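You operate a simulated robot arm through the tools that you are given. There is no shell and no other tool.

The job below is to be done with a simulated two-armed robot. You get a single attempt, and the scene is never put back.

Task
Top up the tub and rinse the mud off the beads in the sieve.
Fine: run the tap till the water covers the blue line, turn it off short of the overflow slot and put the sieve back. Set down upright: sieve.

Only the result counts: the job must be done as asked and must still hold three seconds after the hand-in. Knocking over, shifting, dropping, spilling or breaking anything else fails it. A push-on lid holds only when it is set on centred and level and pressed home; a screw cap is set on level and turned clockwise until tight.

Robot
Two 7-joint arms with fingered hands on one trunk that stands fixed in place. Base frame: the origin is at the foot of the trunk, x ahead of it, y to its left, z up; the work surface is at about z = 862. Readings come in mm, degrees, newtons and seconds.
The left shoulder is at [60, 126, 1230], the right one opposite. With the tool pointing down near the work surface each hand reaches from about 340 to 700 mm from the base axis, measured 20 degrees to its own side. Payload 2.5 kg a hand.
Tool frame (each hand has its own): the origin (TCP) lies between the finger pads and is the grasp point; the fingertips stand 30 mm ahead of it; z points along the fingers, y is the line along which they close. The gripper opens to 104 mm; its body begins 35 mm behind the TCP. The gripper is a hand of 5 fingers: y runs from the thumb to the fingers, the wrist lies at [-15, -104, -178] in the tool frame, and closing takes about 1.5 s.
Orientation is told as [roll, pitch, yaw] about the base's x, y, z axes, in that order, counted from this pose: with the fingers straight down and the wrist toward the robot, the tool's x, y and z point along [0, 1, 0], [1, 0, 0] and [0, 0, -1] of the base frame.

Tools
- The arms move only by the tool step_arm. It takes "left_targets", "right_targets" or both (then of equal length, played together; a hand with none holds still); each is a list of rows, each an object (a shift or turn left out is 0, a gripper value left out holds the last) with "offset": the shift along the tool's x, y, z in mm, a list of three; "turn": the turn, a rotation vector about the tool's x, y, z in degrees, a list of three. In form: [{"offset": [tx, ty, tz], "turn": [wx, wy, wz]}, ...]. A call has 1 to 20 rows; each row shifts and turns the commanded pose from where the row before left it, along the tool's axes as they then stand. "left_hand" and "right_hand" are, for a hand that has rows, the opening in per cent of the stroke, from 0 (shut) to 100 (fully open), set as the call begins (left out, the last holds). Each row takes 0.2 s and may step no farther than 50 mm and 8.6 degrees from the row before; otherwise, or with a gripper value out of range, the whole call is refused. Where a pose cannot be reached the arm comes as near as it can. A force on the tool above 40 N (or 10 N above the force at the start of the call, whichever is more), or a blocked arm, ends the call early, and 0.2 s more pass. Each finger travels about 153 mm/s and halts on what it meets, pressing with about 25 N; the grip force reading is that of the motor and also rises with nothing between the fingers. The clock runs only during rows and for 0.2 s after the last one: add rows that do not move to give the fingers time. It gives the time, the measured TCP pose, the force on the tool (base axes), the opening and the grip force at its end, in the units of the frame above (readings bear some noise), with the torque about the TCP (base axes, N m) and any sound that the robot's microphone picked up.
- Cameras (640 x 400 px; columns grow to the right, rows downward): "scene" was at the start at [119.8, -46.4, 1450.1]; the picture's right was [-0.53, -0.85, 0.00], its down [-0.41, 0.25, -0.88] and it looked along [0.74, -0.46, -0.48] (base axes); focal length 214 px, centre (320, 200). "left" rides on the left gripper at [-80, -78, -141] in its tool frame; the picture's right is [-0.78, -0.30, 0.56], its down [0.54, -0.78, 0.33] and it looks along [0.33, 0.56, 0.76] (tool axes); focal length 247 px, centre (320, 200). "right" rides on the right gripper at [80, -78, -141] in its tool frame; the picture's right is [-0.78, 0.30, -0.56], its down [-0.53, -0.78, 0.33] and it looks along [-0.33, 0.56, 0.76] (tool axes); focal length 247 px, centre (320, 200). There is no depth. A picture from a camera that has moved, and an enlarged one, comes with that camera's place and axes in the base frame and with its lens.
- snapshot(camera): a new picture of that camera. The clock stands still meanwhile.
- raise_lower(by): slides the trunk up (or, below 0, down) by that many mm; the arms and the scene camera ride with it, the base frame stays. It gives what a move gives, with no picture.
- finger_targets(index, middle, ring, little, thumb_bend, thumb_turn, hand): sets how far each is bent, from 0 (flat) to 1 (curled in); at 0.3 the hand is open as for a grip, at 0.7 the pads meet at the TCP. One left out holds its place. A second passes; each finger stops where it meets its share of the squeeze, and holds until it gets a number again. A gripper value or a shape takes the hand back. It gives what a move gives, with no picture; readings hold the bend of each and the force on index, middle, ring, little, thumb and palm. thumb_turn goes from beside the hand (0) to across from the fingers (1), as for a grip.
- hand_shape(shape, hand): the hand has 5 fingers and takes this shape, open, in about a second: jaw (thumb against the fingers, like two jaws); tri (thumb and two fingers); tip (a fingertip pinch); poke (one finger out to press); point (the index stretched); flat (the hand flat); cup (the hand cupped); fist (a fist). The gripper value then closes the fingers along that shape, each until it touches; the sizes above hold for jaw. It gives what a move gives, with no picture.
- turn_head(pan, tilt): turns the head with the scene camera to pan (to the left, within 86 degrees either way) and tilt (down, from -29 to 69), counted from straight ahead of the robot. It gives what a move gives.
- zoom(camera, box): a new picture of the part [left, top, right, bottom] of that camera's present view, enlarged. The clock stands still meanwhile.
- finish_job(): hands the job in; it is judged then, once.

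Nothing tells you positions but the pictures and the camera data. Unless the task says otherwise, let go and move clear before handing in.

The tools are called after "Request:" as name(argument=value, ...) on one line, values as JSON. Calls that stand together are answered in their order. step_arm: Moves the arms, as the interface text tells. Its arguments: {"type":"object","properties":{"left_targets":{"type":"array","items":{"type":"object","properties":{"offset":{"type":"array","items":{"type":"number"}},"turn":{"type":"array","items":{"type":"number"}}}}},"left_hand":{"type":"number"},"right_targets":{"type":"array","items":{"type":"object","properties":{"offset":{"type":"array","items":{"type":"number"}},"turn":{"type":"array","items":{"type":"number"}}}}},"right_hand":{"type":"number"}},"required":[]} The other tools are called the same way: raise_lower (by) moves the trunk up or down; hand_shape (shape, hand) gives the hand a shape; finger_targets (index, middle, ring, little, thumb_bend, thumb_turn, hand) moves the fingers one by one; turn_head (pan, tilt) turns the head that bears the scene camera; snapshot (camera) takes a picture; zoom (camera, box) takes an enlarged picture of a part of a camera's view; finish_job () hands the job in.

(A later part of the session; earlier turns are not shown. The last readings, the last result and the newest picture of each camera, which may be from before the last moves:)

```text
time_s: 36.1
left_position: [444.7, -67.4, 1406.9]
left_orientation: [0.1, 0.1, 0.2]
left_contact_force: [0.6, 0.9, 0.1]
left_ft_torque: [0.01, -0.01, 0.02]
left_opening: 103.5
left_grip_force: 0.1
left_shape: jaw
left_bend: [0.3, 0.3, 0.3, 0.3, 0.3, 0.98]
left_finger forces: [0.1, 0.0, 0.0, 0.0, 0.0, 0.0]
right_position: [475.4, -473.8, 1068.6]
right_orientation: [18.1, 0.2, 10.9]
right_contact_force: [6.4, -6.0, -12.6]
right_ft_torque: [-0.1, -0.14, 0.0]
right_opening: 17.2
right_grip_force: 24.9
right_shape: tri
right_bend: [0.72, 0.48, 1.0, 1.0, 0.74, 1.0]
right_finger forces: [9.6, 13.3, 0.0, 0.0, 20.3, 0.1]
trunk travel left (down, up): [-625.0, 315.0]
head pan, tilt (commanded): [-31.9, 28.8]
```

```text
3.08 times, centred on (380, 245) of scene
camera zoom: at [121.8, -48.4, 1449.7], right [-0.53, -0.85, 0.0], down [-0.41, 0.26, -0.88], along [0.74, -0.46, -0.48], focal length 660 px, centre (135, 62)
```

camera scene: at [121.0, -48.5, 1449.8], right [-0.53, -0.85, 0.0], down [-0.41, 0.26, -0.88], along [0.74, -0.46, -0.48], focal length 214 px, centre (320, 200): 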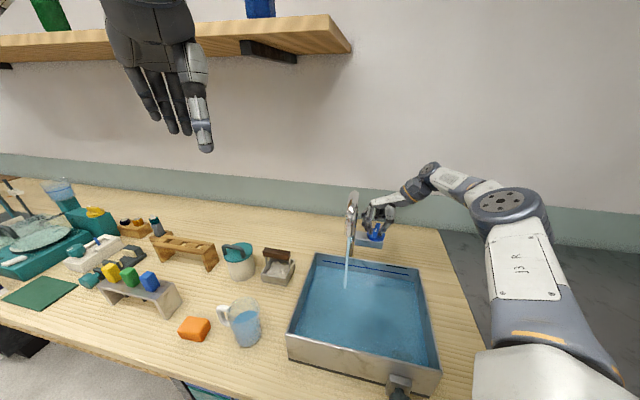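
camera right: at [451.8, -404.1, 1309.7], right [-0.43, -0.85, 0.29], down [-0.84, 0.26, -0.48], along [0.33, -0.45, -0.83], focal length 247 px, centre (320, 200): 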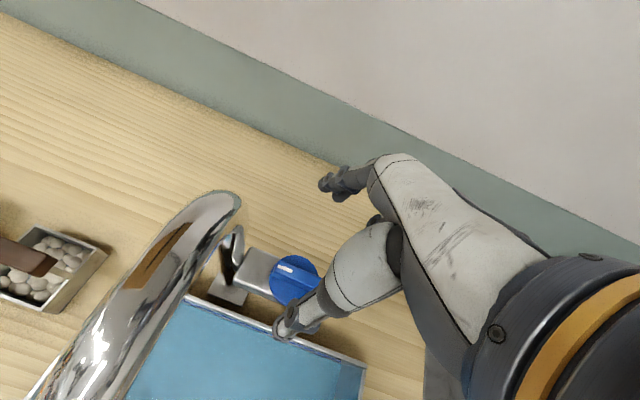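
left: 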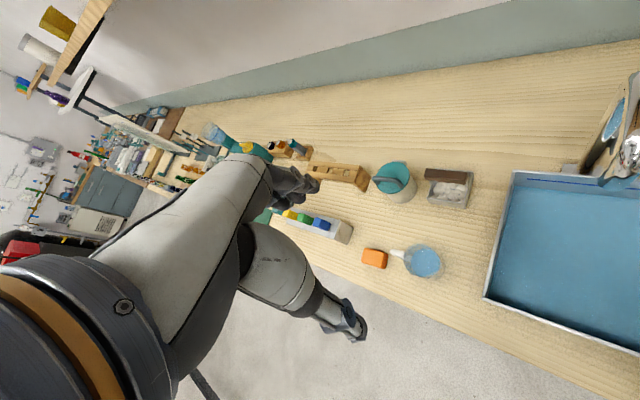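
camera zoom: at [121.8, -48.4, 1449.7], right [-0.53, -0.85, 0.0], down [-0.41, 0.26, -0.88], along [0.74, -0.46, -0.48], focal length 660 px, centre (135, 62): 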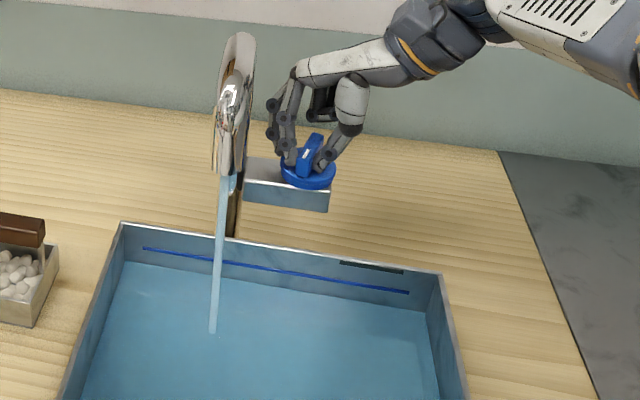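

The TCP has drifted about 8 mm toward the tub relative to the knob axis. I'll correct that gently while filling.

Request:
step_arm(right_targets=[{"offset": [-2, 1.5, 0]}, {"offset": [-2, 1.5, 0]}, {"offset": [-2, 1.5, 0]}, {}])

Request:
zoom(camera="scene", box=[310, 240, 450, 310])

Request:
zoom(camera="right", box=[200, 100, 400, 350])

```text
time_s: 37.1
left_position: [444.2, -65.2, 1407.2]
left_orientation: [-0.1, 0.0, 0.2]
left_contact_force: [-0.1, -0.1, 0.1]
left_ft_torque: [-0.02, 0.0, -0.01]
left_opening: 103.8
left_grip_force: 0.0
left_shape: jaw
left_bend: [0.3, 0.3, 0.3, 0.3, 0.3, 0.98]
left_finger forces: [0.0, 0.0, 0.1, 0.1, 0.0, 0.0]
right_position: [480.1, -477.9, 1067.7]
right_orientation: [18.1, 0.2, 11.1]
right_contact_force: [-4.8, 4.3, -10.4]
right_ft_torque: [0.06, 0.07, -0.01]
right_opening: 16.3
right_grip_force: 25.3
right_shape: tri
right_bend: [0.71, 0.49, 1.0, 1.0, 0.73, 1.0]
right_finger forces: [10.7, 10.1, 0.0, 0.1, 24.3, 0.0]
trunk travel left (down, up): [-625.0, 315.0]
head pan, tilt (commanded): [-31.9, 28.8]
```

```text
4.57 times, centred on (380, 275) of scene
camera zoom: at [120.0, -46.7, 1450.0], right [-0.53, -0.85, 0.0], down [-0.41, 0.25, -0.88], along [0.74, -0.46, -0.48], focal length 980 px, centre (46, -143)
```

zoom: 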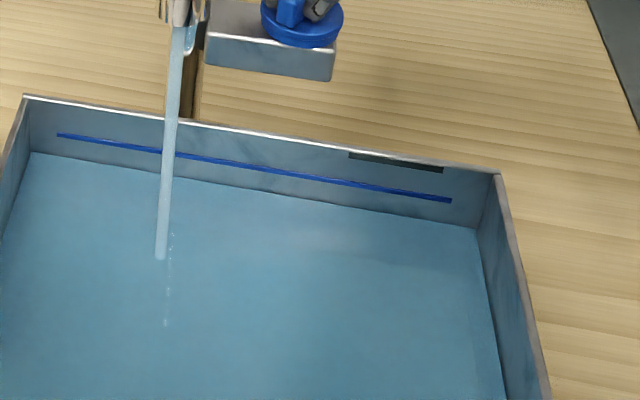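

```text
1.60 times, centred on (300, 225) of right
camera zoom: at [399.0, -460.2, 1227.1], right [0.47, -0.84, 0.29], down [-0.69, -0.55, -0.48], along [0.56, 0.03, -0.83], focal length 395 px, centre (352, 160)
```

zoom: 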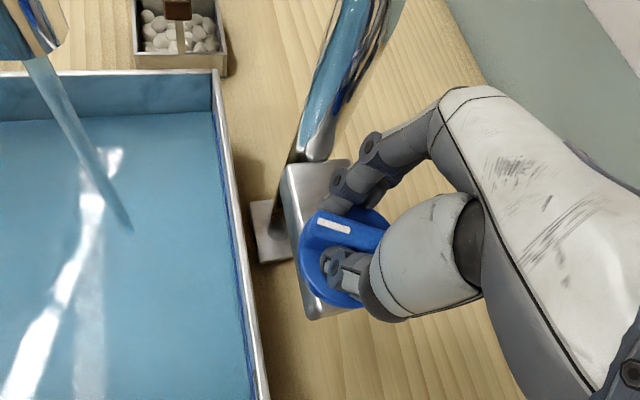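

Forces are fine. The water is about 18 px below the line in this view and rising around 1.4 px/s. I'll wait 12 s more.

Request:
step_arm(right_targets=[{}, {}, {}, {}, {}, {}, {}, {}, {}, {}, {}, {}, {}, {}, {}, {}, {}, {}, {}])

Request:
step_arm(right_targets=[{}, {}, {}, {}, {}, {}, {}, {}, {}, {}, {}, {}, {}, {}, {}, {}, {}, {}, {}])

Request:
zoom(camera="scene", box=[310, 240, 450, 310])

```text
time_s: 41.1
left_position: [444.9, -66.3, 1406.7]
left_orientation: [0.0, 0.1, 0.2]
left_contact_force: [0.2, -0.4, -0.4]
left_ft_torque: [-0.04, -0.04, -0.03]
left_opening: 103.5
left_grip_force: 0.0
left_shape: jaw
left_bend: [0.3, 0.3, 0.3, 0.3, 0.3, 0.98]
left_finger forces: [0.0, 0.0, 0.0, 0.0, 0.0, 0.0]
right_position: [481.1, -477.7, 1067.3]
right_orientation: [18.0, 0.2, 11.0]
right_contact_force: [-4.0, 6.9, -13.1]
right_ft_torque: [0.09, 0.04, -0.01]
right_opening: 16.1
right_grip_force: 24.9
right_shape: tri
right_bend: [0.71, 0.5, 1.0, 1.0, 0.73, 1.0]
right_finger forces: [10.4, 10.0, 0.1, 0.0, 23.1, 0.1]
trunk travel left (down, up): [-625.0, 315.0]
head pan, tilt (commanded): [-31.9, 28.8]
```

```text
time_s: 45.1
left_position: [443.4, -66.3, 1406.7]
left_orientation: [0.0, 0.1, 0.2]
left_contact_force: [-1.1, -1.1, 0.6]
left_ft_torque: [0.0, 0.0, -0.01]
left_opening: 103.5
left_grip_force: 0.1
left_shape: jaw
left_bend: [0.3, 0.3, 0.3, 0.3, 0.3, 0.98]
left_finger forces: [0.1, 0.0, 0.1, 0.0, 0.0, 0.0]
right_position: [481.4, -478.6, 1067.6]
right_orientation: [18.1, 0.1, 11.0]
right_contact_force: [-4.4, 5.3, -13.6]
right_ft_torque: [0.05, 0.05, 0.01]
right_opening: 16.1
right_grip_force: 25.1
right_shape: tri
right_bend: [0.71, 0.5, 1.0, 1.0, 0.73, 1.0]
right_finger forces: [10.5, 9.9, 0.0, 0.0, 23.2, 0.0]
trunk travel left (down, up): [-625.0, 315.0]
head pan, tilt (commanded): [-31.9, 28.8]
```

```text
4.57 times, centred on (380, 275) of scene
camera zoom: at [120.4, -46.6, 1450.0], right [-0.53, -0.85, 0.0], down [-0.41, 0.25, -0.88], along [0.74, -0.46, -0.48], focal length 980 px, centre (46, -143)
```

zoom: 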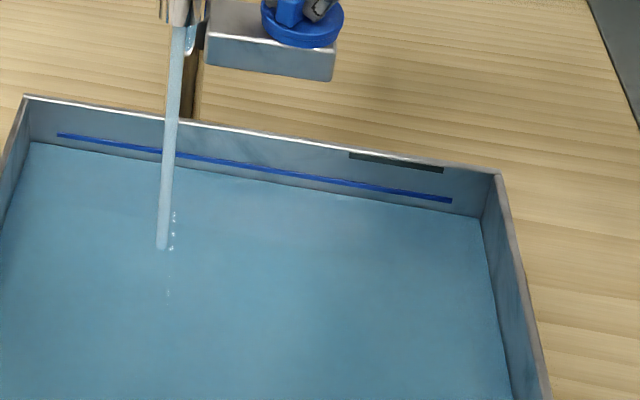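

The water is nearly at the line, rising about 1 mm/s. I'll hold another 8 s and check.

Request:
step_arm(right_targets=[{}, {}, {}, {}, {}, {}, {}, {}, {}, {}, {}, {}, {}, {}, {}, {}, {}, {}, {}])

Request:
step_arm(right_targets=[{}, {}, {}, {}, {}, {}, {}, {}, {}, {}, {}, {}, {}, {}, {}, {}, {}, {}, {}])

Request:
zoom(camera="scene", box=[310, 240, 450, 310])

```text
time_s: 49.1
left_position: [445.1, -65.4, 1406.5]
left_orientation: [0.0, 0.2, 0.2]
left_contact_force: [-0.1, 0.2, -0.7]
left_ft_torque: [-0.02, 0.02, 0.02]
left_opening: 103.8
left_grip_force: 0.0
left_shape: jaw
left_bend: [0.3, 0.3, 0.3, 0.3, 0.3, 0.98]
left_finger forces: [0.0, 0.0, 0.0, 0.0, 0.0, 0.0]
right_position: [481.1, -477.8, 1069.4]
right_orientation: [18.0, 0.1, 10.9]
right_contact_force: [-4.8, 7.1, -13.2]
right_ft_torque: [0.06, 0.01, 0.0]
right_opening: 16.4
right_grip_force: 25.2
right_shape: tri
right_bend: [0.71, 0.5, 1.0, 1.0, 0.73, 1.0]
right_finger forces: [10.4, 9.8, 0.0, 0.0, 23.1, 0.0]
trunk travel left (down, up): [-625.0, 315.0]
head pan, tilt (commanded): [-31.9, 28.8]
```

```text
time_s: 53.1
left_position: [443.7, -65.0, 1407.1]
left_orientation: [0.0, 0.1, 0.4]
left_contact_force: [0.2, 0.1, -0.3]
left_ft_torque: [-0.02, -0.02, 0.0]
left_opening: 103.8
left_grip_force: 0.1
left_shape: jaw
left_bend: [0.3, 0.3, 0.3, 0.3, 0.3, 0.98]
left_finger forces: [0.1, 0.1, 0.0, 0.0, 0.0, 0.0]
right_position: [481.1, -477.3, 1067.1]
right_orientation: [18.0, 0.0, 11.1]
right_contact_force: [-4.2, 6.7, -12.9]
right_ft_torque: [0.13, 0.02, -0.03]
right_opening: 16.3
right_grip_force: 25.1
right_shape: tri
right_bend: [0.71, 0.5, 1.0, 1.0, 0.73, 1.0]
right_finger forces: [10.6, 10.0, 0.0, 0.1, 23.1, 0.0]
trunk travel left (down, up): [-625.0, 315.0]
head pan, tilt (commanded): [-31.9, 28.8]
```

```text
4.57 times, centred on (380, 275) of scene
camera zoom: at [120.4, -46.6, 1450.0], right [-0.53, -0.85, 0.0], down [-0.41, 0.25, -0.88], along [0.74, -0.46, -0.48], focal length 980 px, centre (46, -143)
```

zoom: 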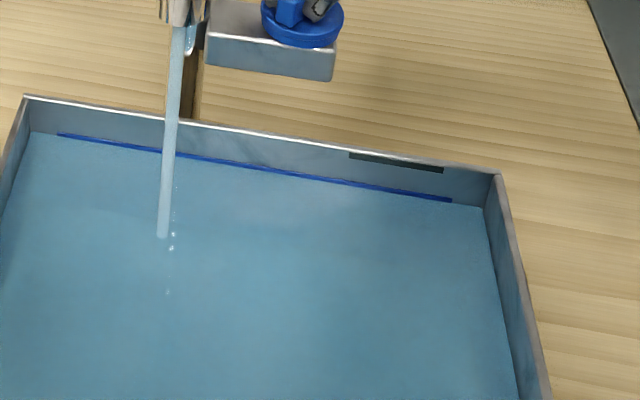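

The water is just at the line now. I'll wait 4 s more for a few mm of margin, then turn the knob clockwise back to shut.

Request:
step_arm(right_targets=[{}, {}, {}, {}, {}, {}, {}, {}, {}, {}, {}, {}, {}, {}, {}, {}, {}])

Request:
step_arm(right_targets=[{"turn": [-1.73, 0, 5.326]}, {"turn": [-1.73, 0, 5.326]}, {"turn": [-1.73, 0, 5.326]}, {"turn": [-1.73, 0, 5.326]}, {"turn": [-1.73, 0, 5.326]}, {"turn": [-1.73, 0, 5.326]}, {"turn": [-1.73, 0, 5.326]}, {"turn": [-1.73, 0, 5.326]}, {"turn": [-1.73, 0, 5.326]}, {"turn": [-1.73, 0, 5.326]}, {}])

Request:
zoom(camera="scene", box=[310, 180, 450, 310])

Request:
zoom(camera="right", box=[200, 100, 400, 350])

```text
time_s: 56.7
left_position: [443.1, -65.8, 1406.8]
left_orientation: [0.0, 0.1, 0.1]
left_contact_force: [0.1, -0.9, 0.0]
left_ft_torque: [-0.01, 0.0, 0.03]
left_opening: 103.7
left_grip_force: 0.0
left_shape: jaw
left_bend: [0.3, 0.3, 0.3, 0.3, 0.3, 0.98]
left_finger forces: [0.1, 0.1, 0.0, 0.0, 0.0, 0.0]
right_position: [480.8, -478.2, 1068.1]
right_orientation: [18.1, 0.2, 11.0]
right_contact_force: [-4.4, 6.4, -13.0]
right_ft_torque: [0.09, 0.08, 0.01]
right_opening: 16.3
right_grip_force: 25.3
right_shape: tri
right_bend: [0.71, 0.5, 1.0, 1.0, 0.73, 1.0]
right_finger forces: [10.6, 10.1, 0.1, 0.0, 23.1, 0.0]
trunk travel left (down, up): [-625.0, 315.0]
head pan, tilt (commanded): [-31.9, 28.8]
```

```text
time_s: 59.1
left_position: [446.1, -66.2, 1405.1]
left_orientation: [-0.1, 0.2, 0.2]
left_contact_force: [0.2, 0.3, 0.5]
left_ft_torque: [-0.01, 0.0, 0.02]
left_opening: 103.5
left_grip_force: 0.0
left_shape: jaw
left_bend: [0.3, 0.3, 0.3, 0.3, 0.3, 0.98]
left_finger forces: [0.0, 0.1, 0.0, 0.0, 0.0, 0.0]
right_position: [482.5, -477.8, 1067.6]
right_orientation: [17.9, 0.0, -45.1]
right_contact_force: [13.4, 3.3, -6.1]
right_ft_torque: [-0.05, -0.46, 0.05]
right_opening: 16.7
right_grip_force: 24.8
right_shape: tri
right_bend: [0.71, 0.48, 1.0, 1.0, 0.74, 1.0]
right_finger forces: [12.7, 13.0, 0.1, 0.1, 18.1, 0.0]
trunk travel left (down, up): [-625.0, 315.0]
head pan, tilt (commanded): [-31.9, 28.8]
```

```text
3.08 times, centred on (380, 245) of scene
camera zoom: at [122.2, -46.4, 1449.8], right [-0.53, -0.85, 0.0], down [-0.41, 0.25, -0.88], along [0.74, -0.46, -0.48], focal length 660 px, centre (135, 62)
```

zoom: 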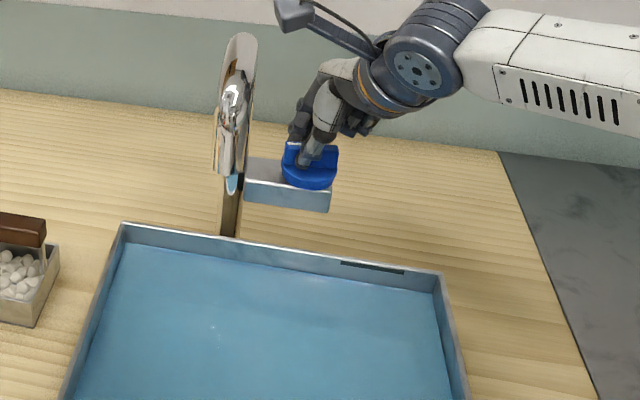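

```text
1.60 times, centred on (300, 225) of right
camera zoom: at [450.3, -399.8, 1226.8], right [-0.44, -0.85, 0.29], down [-0.84, 0.26, -0.48], along [0.33, -0.45, -0.83], focal length 395 px, centre (352, 160)
```

zoom: 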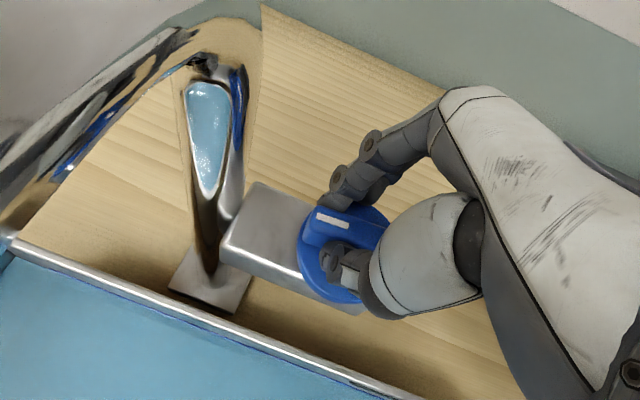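

The stream has stopped and the blue line is under water. I'll check the level and spout closely.

Request:
zoom(camera="scene", box=[310, 240, 450, 310])

Request:
zoom(camera="scene", box=[340, 180, 400, 260])

```text
4.57 times, centred on (380, 275) of scene
camera zoom: at [122.2, -46.4, 1449.8], right [-0.53, -0.85, 0.0], down [-0.41, 0.25, -0.88], along [0.74, -0.46, -0.48], focal length 980 px, centre (46, -143)
```

zoom: 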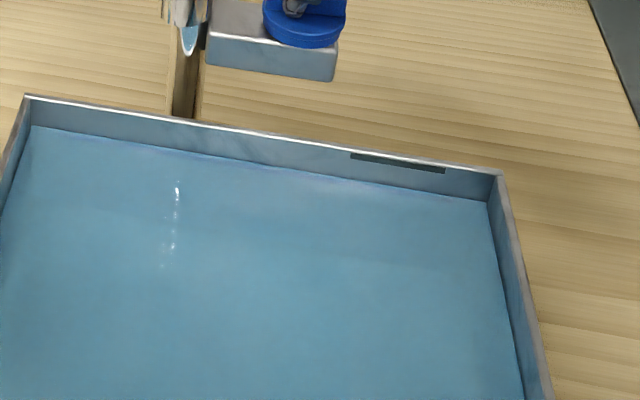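

```text
5.00 times, centred on (370, 220) of scene
camera zoom: at [122.2, -46.4, 1449.8], right [-0.53, -0.85, 0.0], down [-0.41, 0.25, -0.88], along [0.74, -0.46, -0.48], focal length 1072 px, centre (70, 100)
```

zoom: 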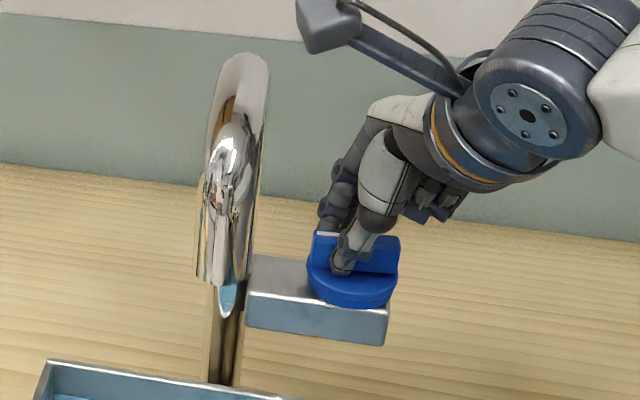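

The level is only about 2 mm above the line and about 16 mm below the slot. I want a little more margin, so I'll reopen moderately for about 5 s and shut again.

Request:
step_arm(right_targets=[{"turn": [1.73, 0, -5.326]}, {"turn": [1.73, 0, -5.326]}, {"turn": [1.73, 0, -5.326]}, {"turn": [1.73, 0, -5.326]}, {"turn": [1.73, 0, -5.326]}, {"turn": [1.73, 0, -5.326]}, {"turn": [1.73, 0, -5.326]}, {}, {}, {}, {}, {}, {}, {}, {}, {}, {}, {}, {}])

Request:
step_arm(right_targets=[{}, {}, {}, {}, {}, {}, {}, {}, {}, {}, {"turn": [-1.73, 0, 5.326]}, {"turn": [-1.73, 0, 5.326]}, {"turn": [-1.73, 0, 5.326]}, {"turn": [-1.73, 0, 5.326]}, {"turn": [-1.73, 0, 5.326]}, {"turn": [-1.73, 0, 5.326]}, {"turn": [-1.73, 0, 5.326]}, {}, {}])

Request:
zoom(camera="scene", box=[310, 240, 450, 310])

Request:
zoom(camera="scene", box=[320, 180, 420, 280])

```text
time_s: 63.1
left_position: [442.8, -66.7, 1407.8]
left_orientation: [-0.2, 0.1, 0.3]
left_contact_force: [-0.2, 1.2, 0.8]
left_ft_torque: [0.04, -0.01, -0.01]
left_opening: 103.6
left_grip_force: 0.0
left_shape: jaw
left_bend: [0.3, 0.3, 0.3, 0.3, 0.3, 0.98]
left_finger forces: [0.1, 0.0, 0.0, 0.0, 0.1, 0.1]
right_position: [480.9, -476.0, 1068.1]
right_orientation: [18.1, 0.1, -5.9]
right_contact_force: [-1.7, 5.2, -5.4]
right_ft_torque: [0.09, -0.06, -0.02]
right_opening: 17.1
right_grip_force: 24.9
right_shape: tri
right_bend: [0.71, 0.48, 1.0, 1.0, 0.73, 1.0]
right_finger forces: [10.3, 11.0, 0.0, 0.1, 23.5, 0.1]
trunk travel left (down, up): [-625.0, 315.0]
head pan, tilt (commanded): [-31.9, 28.8]
```

```text
time_s: 67.1
left_position: [445.3, -65.1, 1406.0]
left_orientation: [-0.1, 0.2, 0.2]
left_contact_force: [-0.4, 0.3, -0.3]
left_ft_torque: [-0.04, -0.01, 0.01]
left_opening: 103.6
left_grip_force: 0.0
left_shape: jaw
left_bend: [0.3, 0.3, 0.3, 0.3, 0.3, 0.98]
left_finger forces: [0.1, 0.0, 0.0, 0.1, 0.1, 0.0]
right_position: [482.2, -478.0, 1067.8]
right_orientation: [17.9, 0.0, -45.1]
right_contact_force: [10.9, 1.4, -3.5]
right_ft_torque: [-0.12, -0.38, 0.03]
right_opening: 17.0
right_grip_force: 24.8
right_shape: tri
right_bend: [0.71, 0.48, 1.0, 1.0, 0.74, 1.0]
right_finger forces: [13.1, 13.6, 0.1, 0.0, 18.7, 0.0]
trunk travel left (down, up): [-625.0, 315.0]
head pan, tilt (commanded): [-31.9, 28.8]
```

```text
4.57 times, centred on (380, 275) of scene
camera zoom: at [121.7, -46.6, 1449.9], right [-0.53, -0.85, 0.0], down [-0.41, 0.25, -0.88], along [0.74, -0.46, -0.48], focal length 980 px, centre (46, -143)
```

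zoom: 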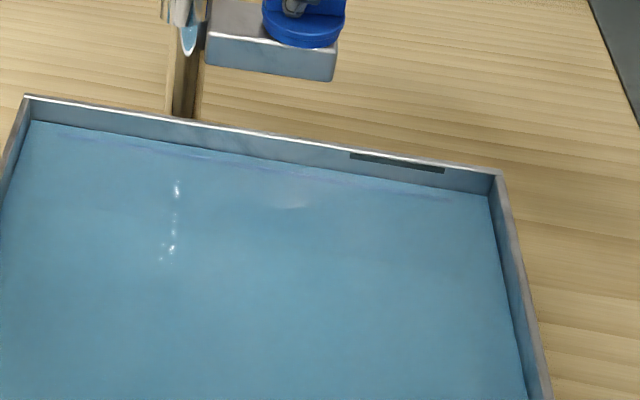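

```text
4.00 times, centred on (370, 230) of scene
camera zoom: at [121.7, -46.6, 1449.9], right [-0.53, -0.85, 0.0], down [-0.41, 0.25, -0.88], along [0.74, -0.46, -0.48], focal length 858 px, centre (120, 80)
```

zoom: 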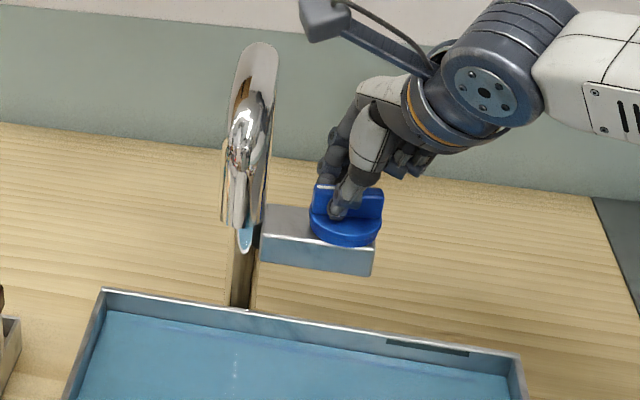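

The level is now about 6 mm over the line and about 10 mm below the slot, and the tap is shut. I'll release the knob and lift straight up.

Request:
step_arm(right_targets=[{}, {}, {}, {}, {}, {}, {}], right_hand=100)

Request:
step_arm(right_targets=[{"offset": [3.1, 0, -9.5]}, {"offset": [6.2, 0, -19]}, {"offset": [6.2, 0, -19]}, {"offset": [6.2, 0, -19]}, {"offset": [6.2, 0, -19]}, {"offset": [6.2, 0, -19]}, {"offset": [6.2, 0, -19]}, {}])

Request:
zoom(camera="scene", box=[310, 180, 450, 310])

Request:
snapshot(camera="right")

```text
time_s: 68.7
left_position: [445.0, -65.9, 1406.2]
left_orientation: [-0.2, 0.1, 0.2]
left_contact_force: [0.2, -0.9, -0.7]
left_ft_torque: [-0.01, 0.0, 0.01]
left_opening: 103.8
left_grip_force: 0.0
left_shape: jaw
left_bend: [0.3, 0.3, 0.3, 0.3, 0.3, 0.98]
left_finger forces: [0.0, 0.1, 0.1, 0.0, 0.0, 0.0]
right_position: [480.5, -476.4, 1067.2]
right_orientation: [17.8, 0.2, -45.1]
right_contact_force: [-0.3, -0.7, 0.2]
right_ft_torque: [0.03, 0.04, 0.0]
right_opening: 103.6
right_grip_force: 0.0
right_shape: tri
right_bend: [0.3, 0.3, 0.99, 0.99, 0.3, 0.98]
right_finger forces: [0.0, 0.0, 0.1, 0.0, 0.1, 0.1]
trunk travel left (down, up): [-625.0, 315.0]
head pan, tilt (commanded): [-31.9, 28.8]
```

```text
time_s: 70.5
left_position: [443.2, -65.4, 1406.5]
left_orientation: [-0.1, 0.1, 0.2]
left_contact_force: [0.4, 0.0, 0.1]
left_ft_torque: [-0.01, 0.03, -0.03]
left_opening: 103.5
left_grip_force: 0.1
left_shape: jaw
left_bend: [0.3, 0.3, 0.3, 0.3, 0.3, 0.98]
left_finger forces: [0.0, 0.1, 0.0, 0.1, 0.0, 0.0]
right_position: [480.0, -477.9, 1196.4]
right_orientation: [17.9, 0.1, -45.2]
right_contact_force: [0.0, -0.3, -0.2]
right_ft_torque: [-0.02, -0.04, 0.01]
right_opening: 104.0
right_grip_force: 0.2
right_shape: tri
right_bend: [0.3, 0.3, 0.99, 0.99, 0.3, 0.98]
right_finger forces: [0.0, 0.0, 0.1, 0.0, 0.0, 0.0]
trunk travel left (down, up): [-625.0, 315.0]
head pan, tilt (commanded): [-31.9, 28.8]
```

```text
3.08 times, centred on (380, 245) of scene
camera zoom: at [119.9, -46.5, 1450.0], right [-0.53, -0.85, 0.0], down [-0.41, 0.25, -0.88], along [0.74, -0.46, -0.48], focal length 660 px, centre (135, 62)
```

zoom: 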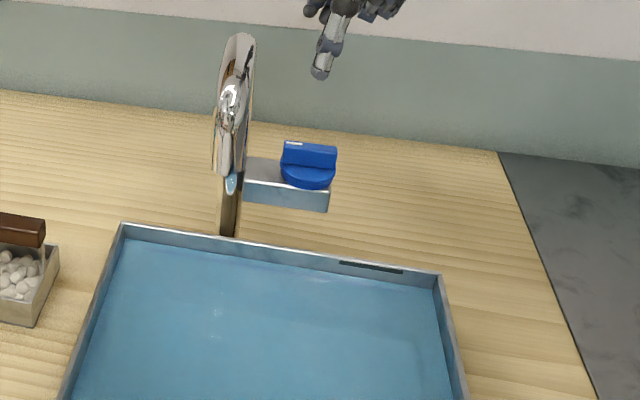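

```text
taken
camera right: at [448.2, -400.1, 1355.9], right [-0.43, -0.85, 0.29], down [-0.84, 0.26, -0.48], along [0.33, -0.45, -0.83], focal length 247 px, centre (320, 200)
```

right: 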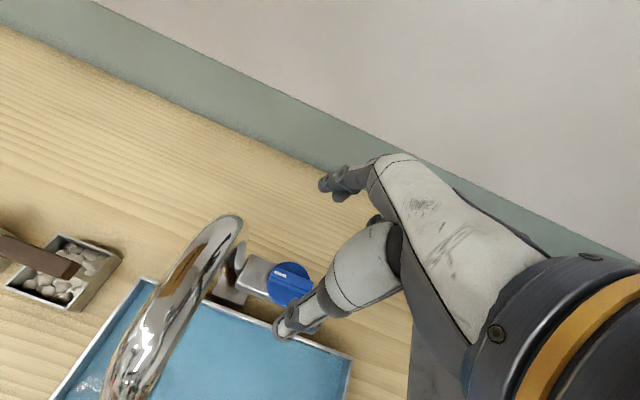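

The knob stayed in its off position. The sieve's bar handle is centred near (650, −209), with its top at about z 960 and the box rim at about z 901. I'll lift over the arch, switch back to jaw shape and move above the sieve.

Request:
step_arm(right_targets=[{"offset": [7.3, 0, -22.4]}, {"offset": [7.3, 0, -22.4]}, {"offset": [7.3, 0, -22.4]}, {"offset": [7.3, 0, -22.4]}, {}])

Request:
hand_shape(hand="right", shape="jaw")

Request:
step_arm(right_targets=[{"offset": [37.6, -8.75, 12.2]}, {"offset": [37.6, -8.75, 12.2]}, {"offset": [37.6, -8.75, 12.2]}, {"offset": [37.6, -8.75, 12.2]}, {"offset": [37.6, -8.75, 12.2]}, {"offset": [37.6, -8.75, 12.2]}, {"offset": [37.6, -8.75, 12.2]}, {"offset": [37.6, -8.75, 12.2]}, {}])

Request:
snapshot(camera="scene")

Request:
snapshot(camera="right")

```text
time_s: 71.7
left_position: [443.3, -65.9, 1406.0]
left_orientation: [-0.2, 0.1, 0.2]
left_contact_force: [-0.1, 0.0, -0.1]
left_ft_torque: [0.03, -0.03, 0.01]
left_opening: 103.6
left_grip_force: 0.0
left_shape: jaw
left_bend: [0.3, 0.3, 0.3, 0.3, 0.3, 0.98]
left_finger forces: [0.1, 0.0, 0.0, 0.0, 0.0, 0.0]
right_position: [481.0, -479.3, 1290.3]
right_orientation: [17.9, 0.2, -45.1]
right_contact_force: [1.3, 1.1, 0.0]
right_ft_torque: [0.0, 0.02, 0.0]
right_opening: 103.7
right_grip_force: 0.1
right_shape: tri
right_bend: [0.3, 0.3, 0.99, 0.99, 0.3, 0.98]
right_finger forces: [0.0, 0.1, 0.1, 0.1, 0.0, 0.0]
trunk travel left (down, up): [-625.0, 315.0]
head pan, tilt (commanded): [-31.9, 28.8]
```

```text
time_s: 72.6
left_position: [442.8, -65.9, 1406.0]
left_orientation: [-0.1, 0.1, 0.3]
left_contact_force: [-0.3, -0.7, -0.8]
left_ft_torque: [0.02, 0.02, -0.01]
left_opening: 103.8
left_grip_force: 0.1
left_shape: jaw
left_bend: [0.3, 0.3, 0.3, 0.3, 0.3, 0.98]
left_finger forces: [0.0, 0.0, 0.1, 0.0, 0.0, 0.1]
right_position: [480.4, -479.2, 1289.7]
right_orientation: [17.8, 0.1, -45.1]
right_contact_force: [-0.4, 0.6, -0.4]
right_ft_torque: [-0.03, -0.02, -0.03]
right_opening: 103.4
right_grip_force: 0.1
right_shape: jaw
right_bend: [0.3, 0.3, 0.3, 0.3, 0.3, 0.98]
right_finger forces: [0.1, 0.0, 0.0, 0.0, 0.0, 0.0]
trunk travel left (down, up): [-625.0, 315.0]
head pan, tilt (commanded): [-31.9, 28.8]
```

```text
time_s: 74.6
left_position: [443.9, -65.1, 1406.5]
left_orientation: [-0.1, 0.0, 0.2]
left_contact_force: [-0.3, 0.1, -0.5]
left_ft_torque: [0.03, -0.04, -0.03]
left_opening: 103.8
left_grip_force: 0.0
left_shape: jaw
left_bend: [0.3, 0.3, 0.3, 0.3, 0.3, 0.98]
left_finger forces: [0.0, 0.0, 0.1, 0.1, 0.1, 0.0]
right_position: [613.6, -257.3, 1283.1]
right_orientation: [17.9, 0.0, -45.1]
right_contact_force: [-0.2, 0.3, 0.4]
right_ft_torque: [0.0, -0.02, -0.02]
right_opening: 104.0
right_grip_force: 0.0
right_shape: jaw
right_bend: [0.3, 0.3, 0.3, 0.3, 0.3, 0.98]
right_finger forces: [0.0, 0.1, 0.2, 0.0, 0.0, 0.0]
right hand out of reach, approached as far as the arm can: row 7, 8
trunk travel left (down, up): [-625.0, 315.0]
head pan, tilt (commanded): [-31.9, 28.8]
```

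```text
taken
camera scene: at [119.4, -46.1, 1450.1], right [-0.53, -0.85, 0.0], down [-0.41, 0.25, -0.88], along [0.74, -0.46, -0.48], focal length 214 px, centre (320, 200)
```

scene: 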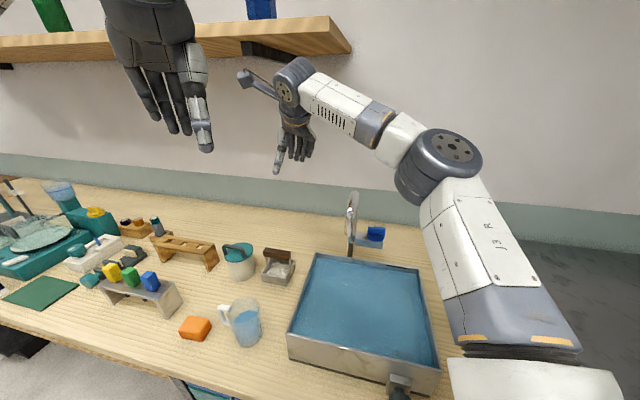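

```text
taken
camera right: at [581.5, -178.8, 1441.8], right [-0.44, -0.85, 0.29], down [-0.84, 0.26, -0.48], along [0.33, -0.45, -0.83], focal length 247 px, centre (320, 200)
```

right: 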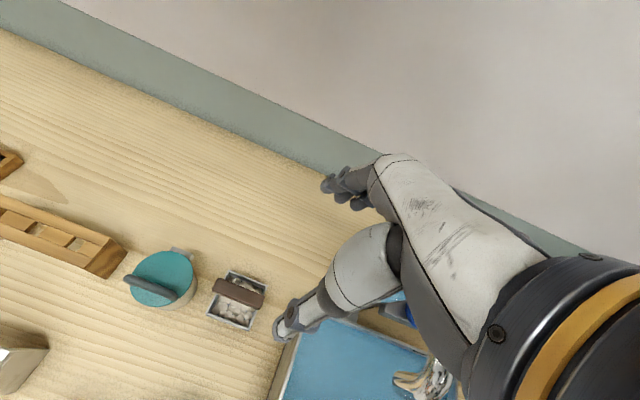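

The last rows were slightly out of reach at this height. I'll descend here, where it's clear above the bench, then un-tilt.

Request:
step_arm(right_targets=[{"offset": [-7.4, 0, 22.8]}, {"offset": [-7.4, 0, 22.8]}, {"offset": [-7.4, 0, 22.8]}, {"offset": [-7.4, 0, 22.8]}, {"offset": [-7.4, 0, 22.8]}, {"turn": [0, -6, 0]}, {"turn": [0, -6, 0]}, {"turn": [0, -6, 0]}, {}])

Request:
snapshot(camera="right")

```text
time_s: 76.6
left_position: [443.4, -65.5, 1407.1]
left_orientation: [-0.1, 0.1, 0.2]
left_contact_force: [-0.5, 0.1, 0.4]
left_ft_torque: [0.01, -0.03, -0.02]
left_opening: 103.6
left_grip_force: 0.1
left_shape: jaw
left_bend: [0.3, 0.3, 0.3, 0.3, 0.3, 0.98]
left_finger forces: [0.0, 0.1, 0.1, 0.0, 0.0, 0.1]
right_position: [595.2, -264.7, 1157.7]
right_orientation: [0.0, 0.0, -44.9]
right_contact_force: [-0.4, 0.7, 0.2]
right_ft_torque: [0.0, 0.0, 0.02]
right_opening: 104.0
right_grip_force: 0.1
right_shape: jaw
right_bend: [0.3, 0.3, 0.3, 0.3, 0.3, 0.98]
right_finger forces: [0.0, 0.0, 0.1, 0.1, 0.0, 0.0]
right hand out of reach, approached as far as the arm can: row 7, 8
trunk travel left (down, up): [-625.0, 315.0]
head pan, tilt (commanded): [-31.9, 28.8]
```

```text
taken
camera right: at [597.9, -152.6, 1299.7], right [-0.34, -0.76, 0.56], down [-0.93, 0.17, -0.33], along [0.16, -0.63, -0.76], focal length 247 px, centre (320, 200)
```

right: 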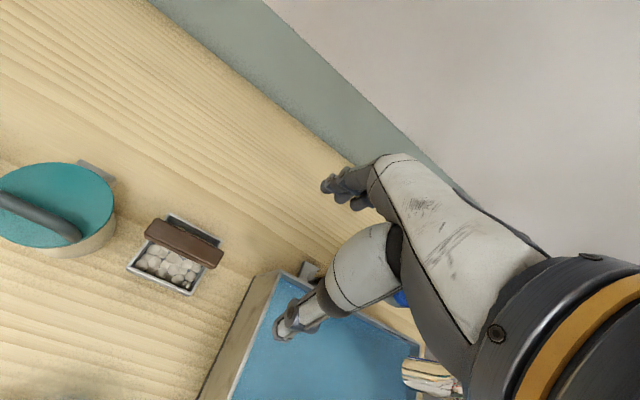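

The hand is upright now at (595, −265, 1158). I'll move toward the sieve while descending and check reach.

Request:
step_arm(right_targets=[{"offset": [0, 0, 25]}, {"offset": [0, 0, 25]}, {"offset": [14, 0, 10]}, {"offset": [14, 0, 10]}, {"offset": [14, 0, 10]}, {"offset": [14, 0, 10]}, {"offset": [14, 0, 0]}, {"offset": [14, 0, 0]}, {}])

Request:
snapshot(camera="right")

Request:
zoom(camera="scene", box=[200, 160, 340, 310])

```text
time_s: 78.6
left_position: [444.0, -67.1, 1406.5]
left_orientation: [-0.2, 0.0, 0.2]
left_contact_force: [-0.1, 1.2, 0.2]
left_ft_torque: [0.01, 0.0, 0.0]
left_opening: 103.6
left_grip_force: 0.1
left_shape: jaw
left_bend: [0.3, 0.3, 0.3, 0.3, 0.3, 0.98]
left_finger forces: [0.0, 0.0, 0.1, 0.1, 0.0, 0.1]
right_position: [582.0, -247.5, 1087.0]
right_orientation: [0.0, 0.1, -45.1]
right_contact_force: [-0.6, 0.4, -0.4]
right_ft_torque: [0.02, 0.03, 0.02]
right_opening: 103.9
right_grip_force: 0.1
right_shape: jaw
right_bend: [0.3, 0.3, 0.3, 0.3, 0.3, 0.98]
right_finger forces: [0.0, 0.1, 0.0, 0.0, 0.0, 0.1]
right hand out of reach, approached as far as the arm can: row 3, 4, 5, 6, 7, 8
trunk travel left (down, up): [-625.0, 315.0]
head pan, tilt (commanded): [-31.9, 28.8]
```

```text
taken
camera right: at [584.4, -136.9, 1228.8], right [-0.34, -0.76, 0.56], down [-0.93, 0.17, -0.33], along [0.16, -0.63, -0.76], focal length 247 px, centre (320, 200)
```

right: 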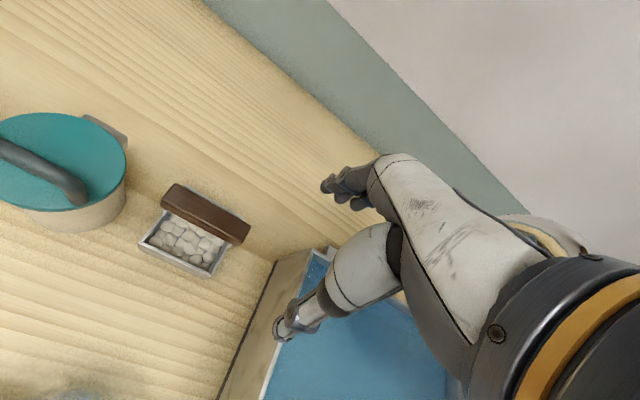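

```text
2.67 times, centred on (270, 235) of scene
camera zoom: at [119.8, -46.4, 1450.1], right [-0.53, -0.85, 0.0], down [-0.41, 0.25, -0.88], along [0.74, -0.46, -0.48], focal length 572 px, centre (453, 107)
```

zoom: 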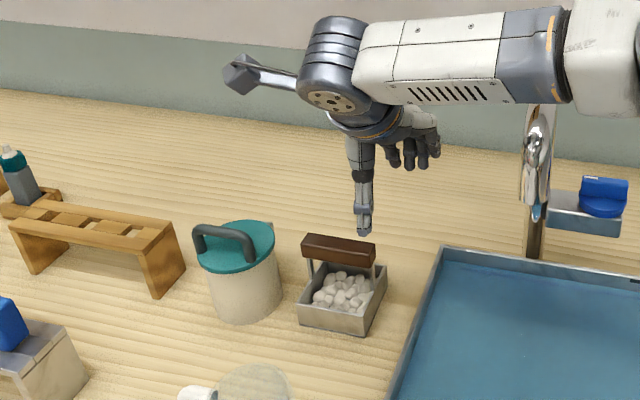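

With yaw −45 the right wrist hits a joint limit here. I'll ease the yaw to about −36 (only 9° off the bar's normal) and retry the approach.

Request:
step_arm(right_targets=[{"turn": [0, 0, -4.5]}, {"turn": [0, 0, -4.5]}, {"offset": [13, 5.5, 6]}, {"offset": [13, 5.5, 6]}, {"offset": [13, 5.5, 6]}, {"offset": [13, 5.5, 6]}, {"offset": [13, 5.5, 6]}, {"offset": [13, 5.5, 6]}, {}])

Request:
snapshot(camera="right")

Request:
zoom(camera="scene", box=[200, 160, 340, 310])

```text
time_s: 80.6
left_position: [443.3, -65.9, 1407.1]
left_orientation: [-0.1, 0.1, 0.2]
left_contact_force: [0.5, -0.3, 0.5]
left_ft_torque: [0.02, -0.03, 0.02]
left_opening: 103.9
left_grip_force: 0.1
left_shape: jaw
left_bend: [0.3, 0.3, 0.3, 0.3, 0.3, 0.98]
left_finger forces: [0.1, 0.1, 0.1, 0.0, 0.1, 0.1]
right_position: [594.9, -241.7, 1081.7]
right_orientation: [0.0, 0.1, -36.1]
right_contact_force: [-0.1, -0.4, 0.1]
right_ft_torque: [-0.01, 0.0, 0.02]
right_opening: 103.9
right_grip_force: 0.0
right_shape: jaw
right_bend: [0.3, 0.3, 0.3, 0.3, 0.3, 0.98]
right_finger forces: [0.0, 0.1, 0.0, 0.0, 0.0, 0.0]
right hand out of reach, approached as far as the arm can: row 4, 5, 6, 7, 8
trunk travel left (down, up): [-625.0, 315.0]
head pan, tilt (commanded): [-31.9, 28.8]
```

```text
taken
camera right: at [578.6, -131.0, 1222.5], right [-0.22, -0.8, 0.56], down [-0.94, 0.03, -0.33], along [0.25, -0.6, -0.76], focal length 247 px, centre (320, 200)
```

right: 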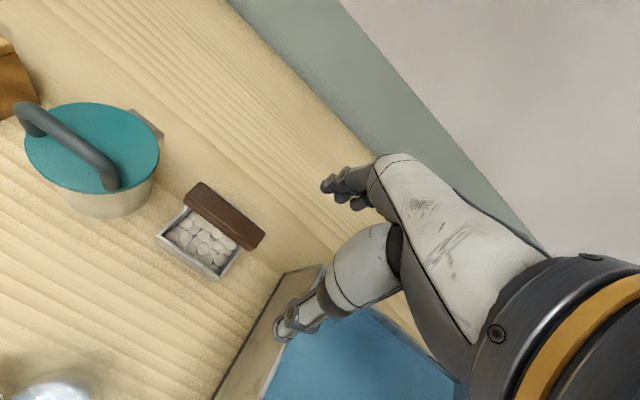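

```text
2.67 times, centred on (270, 235) of scene
camera zoom: at [119.8, -46.4, 1450.1], right [-0.53, -0.85, 0.0], down [-0.41, 0.25, -0.88], along [0.74, -0.46, -0.48], focal length 572 px, centre (453, 107)
```

zoom: 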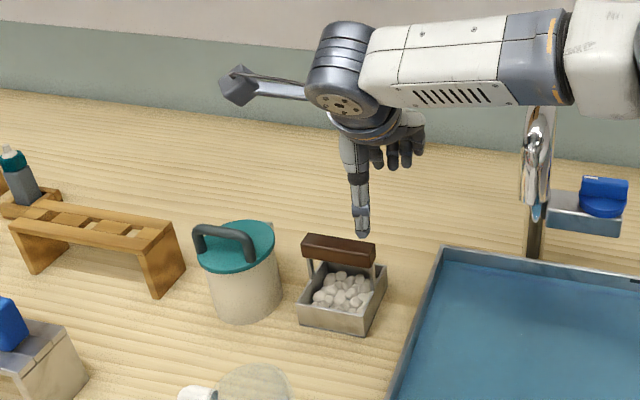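

Request:
snapshot(camera="scene")

```text
taken
camera scene: at [119.8, -46.4, 1450.1], right [-0.53, -0.85, 0.0], down [-0.41, 0.25, -0.88], along [0.74, -0.46, -0.48], focal length 214 px, centre (320, 200)
```

scene: 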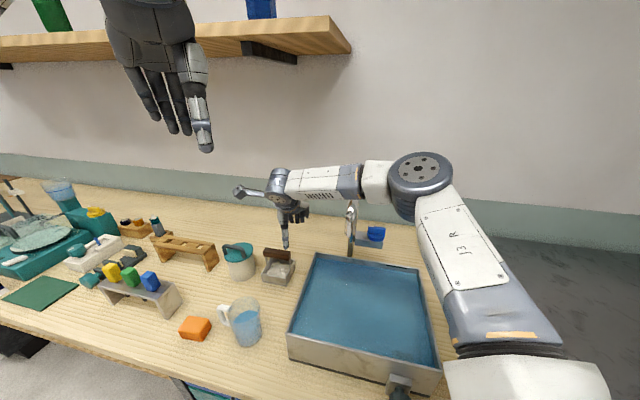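

The wrist sits above shoulder height here, which limits reach. Raising the trunk should make the forearm slope down and free the wrist. I'll raise it 200 mm, and the hand is clear above everything.

Request:
raise_lower(by=200)

Request:
snapshot(camera="scene")

```text
time_s: 82.8
left_position: [442.7, -65.8, 1606.2]
left_orientation: [-0.1, 0.0, 0.2]
left_contact_force: [0.6, 0.3, -0.7]
left_ft_torque: [0.02, -0.02, 0.0]
left_opening: 103.8
left_grip_force: 0.0
left_shape: jaw
left_bend: [0.3, 0.3, 0.3, 0.3, 0.3, 0.98]
left_finger forces: [0.0, 0.0, 0.0, 0.1, 0.0, 0.0]
right_position: [594.1, -242.6, 1280.6]
right_orientation: [0.0, 0.0, -36.1]
right_contact_force: [0.6, 0.2, 0.1]
right_ft_torque: [-0.03, 0.01, 0.03]
right_opening: 103.7
right_grip_force: 0.1
right_shape: jaw
right_bend: [0.3, 0.3, 0.3, 0.3, 0.3, 0.98]
right_finger forces: [0.0, 0.0, 0.1, 0.1, 0.1, 0.1]
trunk travel left (down, up): [-825.0, 115.0]
head pan, tilt (commanded): [-31.9, 28.8]
```

```text
taken
camera scene: at [119.9, -46.4, 1650.0], right [-0.53, -0.85, 0.0], down [-0.41, 0.25, -0.88], along [0.74, -0.46, -0.48], focal length 214 px, centre (320, 200)
```

scene: 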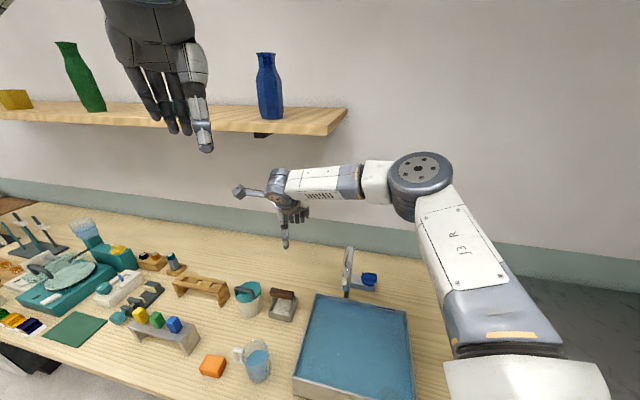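

Request:
step_arm(right_targets=[{"offset": [0, 0, 25]}, {"offset": [0, 0, 25]}, {"offset": [0, 0, 25]}, {"offset": [0, 0, 25]}, {"offset": [0, 0, 25]}, {"offset": [0, 0, 25]}, {"offset": [13, 5, 8]}, {"offset": [13, 5, 8]}, {"offset": [13, 5, 8]}, {"offset": [13, 5, 8]}, {"offset": [13, 5, 8]}, {}])

Request:
snapshot(camera="scene")

Request:
snapshot(camera="right")

```text
time_s: 85.4
left_position: [443.5, -66.7, 1606.6]
left_orientation: [-0.1, 0.1, 0.2]
left_contact_force: [0.3, -0.2, -0.4]
left_ft_torque: [0.0, 0.01, -0.06]
left_opening: 103.6
left_grip_force: 0.1
left_shape: jaw
left_bend: [0.3, 0.3, 0.3, 0.3, 0.3, 0.98]
left_finger forces: [0.1, 0.0, 0.0, 0.0, 0.1, 0.0]
right_position: [550.5, -266.2, 1171.6]
right_orientation: [0.0, 0.1, -36.1]
right_contact_force: [-0.9, 0.2, 0.1]
right_ft_torque: [-0.04, -0.01, -0.02]
right_opening: 103.6
right_grip_force: 0.0
right_shape: jaw
right_bend: [0.3, 0.3, 0.3, 0.3, 0.3, 0.98]
right_finger forces: [0.0, 0.0, 0.0, 0.0, 0.1, 0.1]
right hand out of reach, approached as far as the arm can: row 1, 2, 3, 4, 5, 6, 7, 8, 9, 10, 11
trunk travel left (down, up): [-825.0, 115.0]
head pan, tilt (commanded): [-31.9, 28.8]
```

```text
taken
camera scene: at [119.8, -46.4, 1650.1], right [-0.53, -0.85, 0.0], down [-0.41, 0.25, -0.88], along [0.74, -0.46, -0.48], focal length 214 px, centre (320, 200)
```

scene: 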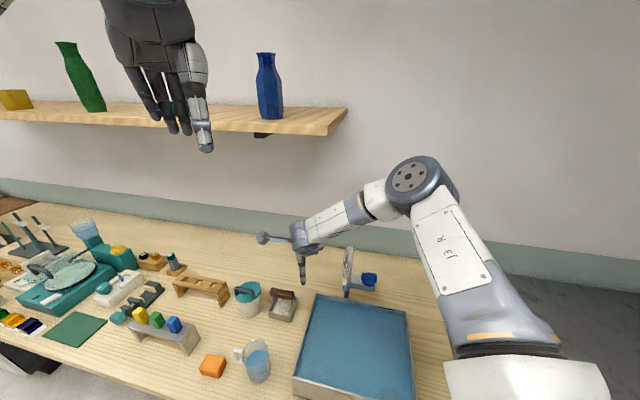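

```text
taken
camera right: at [534.3, -155.1, 1312.5], right [-0.22, -0.8, 0.56], down [-0.94, 0.03, -0.33], along [0.25, -0.6, -0.76], focal length 247 px, centre (320, 200)
```

right: 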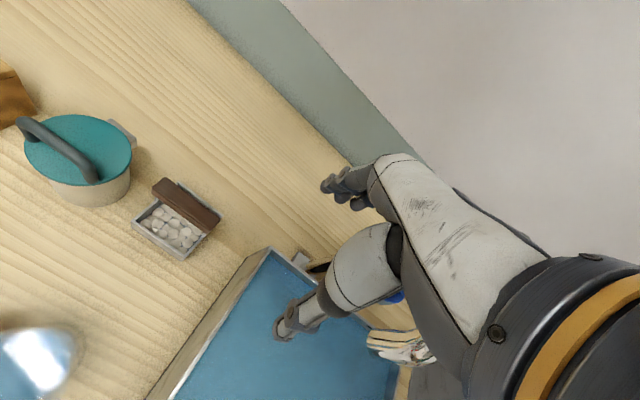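

Still limited: the elbow is swung out to the side. I'll back the yaw off to about 0, where the wrist is more relaxed, and see how far the hand can then travel.

Request:
step_arm(right_targets=[{"turn": [0, 0, -6]}, {"turn": [0, 0, -6]}, {"turn": [0, 0, -6]}, {"turn": [0, 0, -6]}, {"turn": [0, 0, -6]}, {"turn": [0, 0, -6]}, {}])

Request:
step_arm(right_targets=[{"offset": [10, 17, 5]}, {"offset": [10, 17, 5]}, {"offset": [10, 17, 5]}, {"offset": [10, 17, 5]}, {"offset": [10, 17, 5]}, {"offset": [10, 17, 5]}, {}])

Request:
snapshot(camera="scene")

```text
time_s: 87.0
left_position: [443.9, -64.3, 1606.3]
left_orientation: [-0.2, 0.2, 0.3]
left_contact_force: [0.4, 0.3, 0.3]
left_ft_torque: [-0.02, 0.02, -0.03]
left_opening: 103.7
left_grip_force: 0.1
left_shape: jaw
left_bend: [0.3, 0.3, 0.3, 0.3, 0.3, 0.98]
left_finger forces: [0.0, 0.1, 0.0, 0.1, 0.0, 0.1]
right_position: [547.5, -265.1, 1169.9]
right_orientation: [0.0, 0.0, 0.1]
right_contact_force: [-0.2, -0.5, -0.3]
right_ft_torque: [0.0, -0.02, -0.01]
right_opening: 103.9
right_grip_force: 0.0
right_shape: jaw
right_bend: [0.3, 0.3, 0.3, 0.3, 0.3, 0.98]
right_finger forces: [0.0, 0.0, 0.1, 0.0, 0.1, 0.0]
trunk travel left (down, up): [-825.0, 115.0]
head pan, tilt (commanded): [-31.9, 28.8]
```

```text
time_s: 88.6
left_position: [443.7, -65.3, 1606.1]
left_orientation: [0.0, 0.1, 0.2]
left_contact_force: [-0.1, 0.2, 0.2]
left_ft_torque: [-0.03, 0.01, 0.0]
left_opening: 103.7
left_grip_force: 0.1
left_shape: jaw
left_bend: [0.3, 0.3, 0.3, 0.3, 0.3, 0.98]
left_finger forces: [0.0, 0.1, 0.0, 0.0, 0.0, 0.0]
right_position: [584.9, -235.5, 1179.8]
right_orientation: [-0.1, 0.0, -0.1]
right_contact_force: [0.0, 0.3, 0.0]
right_ft_torque: [0.01, -0.02, 0.0]
right_opening: 103.9
right_grip_force: 0.0
right_shape: jaw
right_bend: [0.3, 0.3, 0.3, 0.3, 0.3, 0.98]
right_finger forces: [0.0, 0.1, 0.0, 0.0, 0.1, 0.0]
right hand out of reach, approached as far as the arm can: row 2, 3, 4, 5, 6
trunk travel left (down, up): [-825.0, 115.0]
head pan, tilt (commanded): [-31.9, 28.8]
```

```text
taken
camera scene: at [119.7, -46.5, 1650.1], right [-0.53, -0.85, 0.0], down [-0.41, 0.25, -0.88], along [0.74, -0.46, -0.48], focal length 214 px, centre (320, 200)
```

scene: 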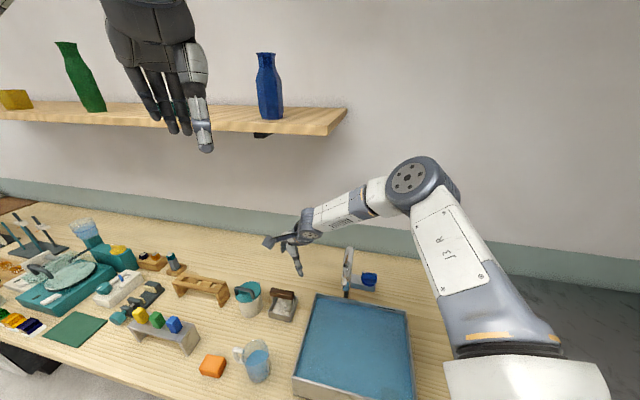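

The elbow is pinned in a high, swung-out position, and my estimates put it at the same spot in every failed pose. I'll retract toward a home-like pose, go lower, and then extend again on a lower path so the elbow can drop.

Request:
step_arm(right_targets=[{"offset": [-16, -30, 0]}, {"offset": [-16, -30, 0]}, {"offset": [-16, -30, 0]}, {"offset": [-16, -30, 0]}, {"offset": [-16, -30, 0]}, {"offset": [-16, -30, 0]}, {"offset": [-10, -20, 0]}, {}])

Request:
snapshot(camera="scene")

```text
time_s: 90.0
left_position: [446.0, -64.4, 1606.3]
left_orientation: [-0.1, 0.1, 0.3]
left_contact_force: [0.1, 0.1, 0.6]
left_ft_torque: [0.01, -0.01, -0.01]
left_opening: 103.6
left_grip_force: 0.0
left_shape: jaw
left_bend: [0.3, 0.3, 0.3, 0.3, 0.3, 0.98]
left_finger forces: [0.1, 0.0, 0.0, 0.1, 0.0, 0.1]
right_position: [407.9, -319.0, 1179.1]
right_orientation: [0.2, -0.7, 2.4]
right_contact_force: [20.4, 9.5, 8.3]
right_ft_torque: [-0.35, -0.38, 1.42]
right_opening: 104.1
right_grip_force: 0.1
right_shape: jaw
right_bend: [0.3, 0.3, 0.27, 0.17, 0.3, 0.98]
right_finger forces: [0.1, 0.0, 7.3, 15.2, 0.1, 0.0]
trunk travel left (down, up): [-825.0, 115.0]
head pan, tilt (commanded): [-31.9, 28.8]
stopped in row 7 (right hand): the force on the tool passed its limit at 45 N (the readings are from after the stop); the commanded pose is now the measured one
```

```text
taken
camera scene: at [122.5, -44.7, 1650.0], right [-0.53, -0.85, 0.0], down [-0.41, 0.25, -0.88], along [0.74, -0.46, -0.48], focal length 214 px, centre (320, 200)
```

scene: 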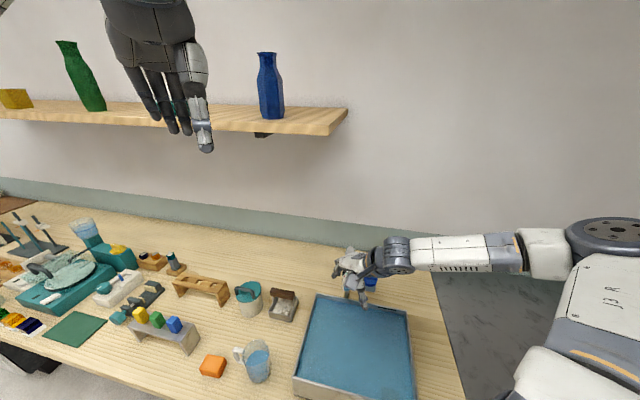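

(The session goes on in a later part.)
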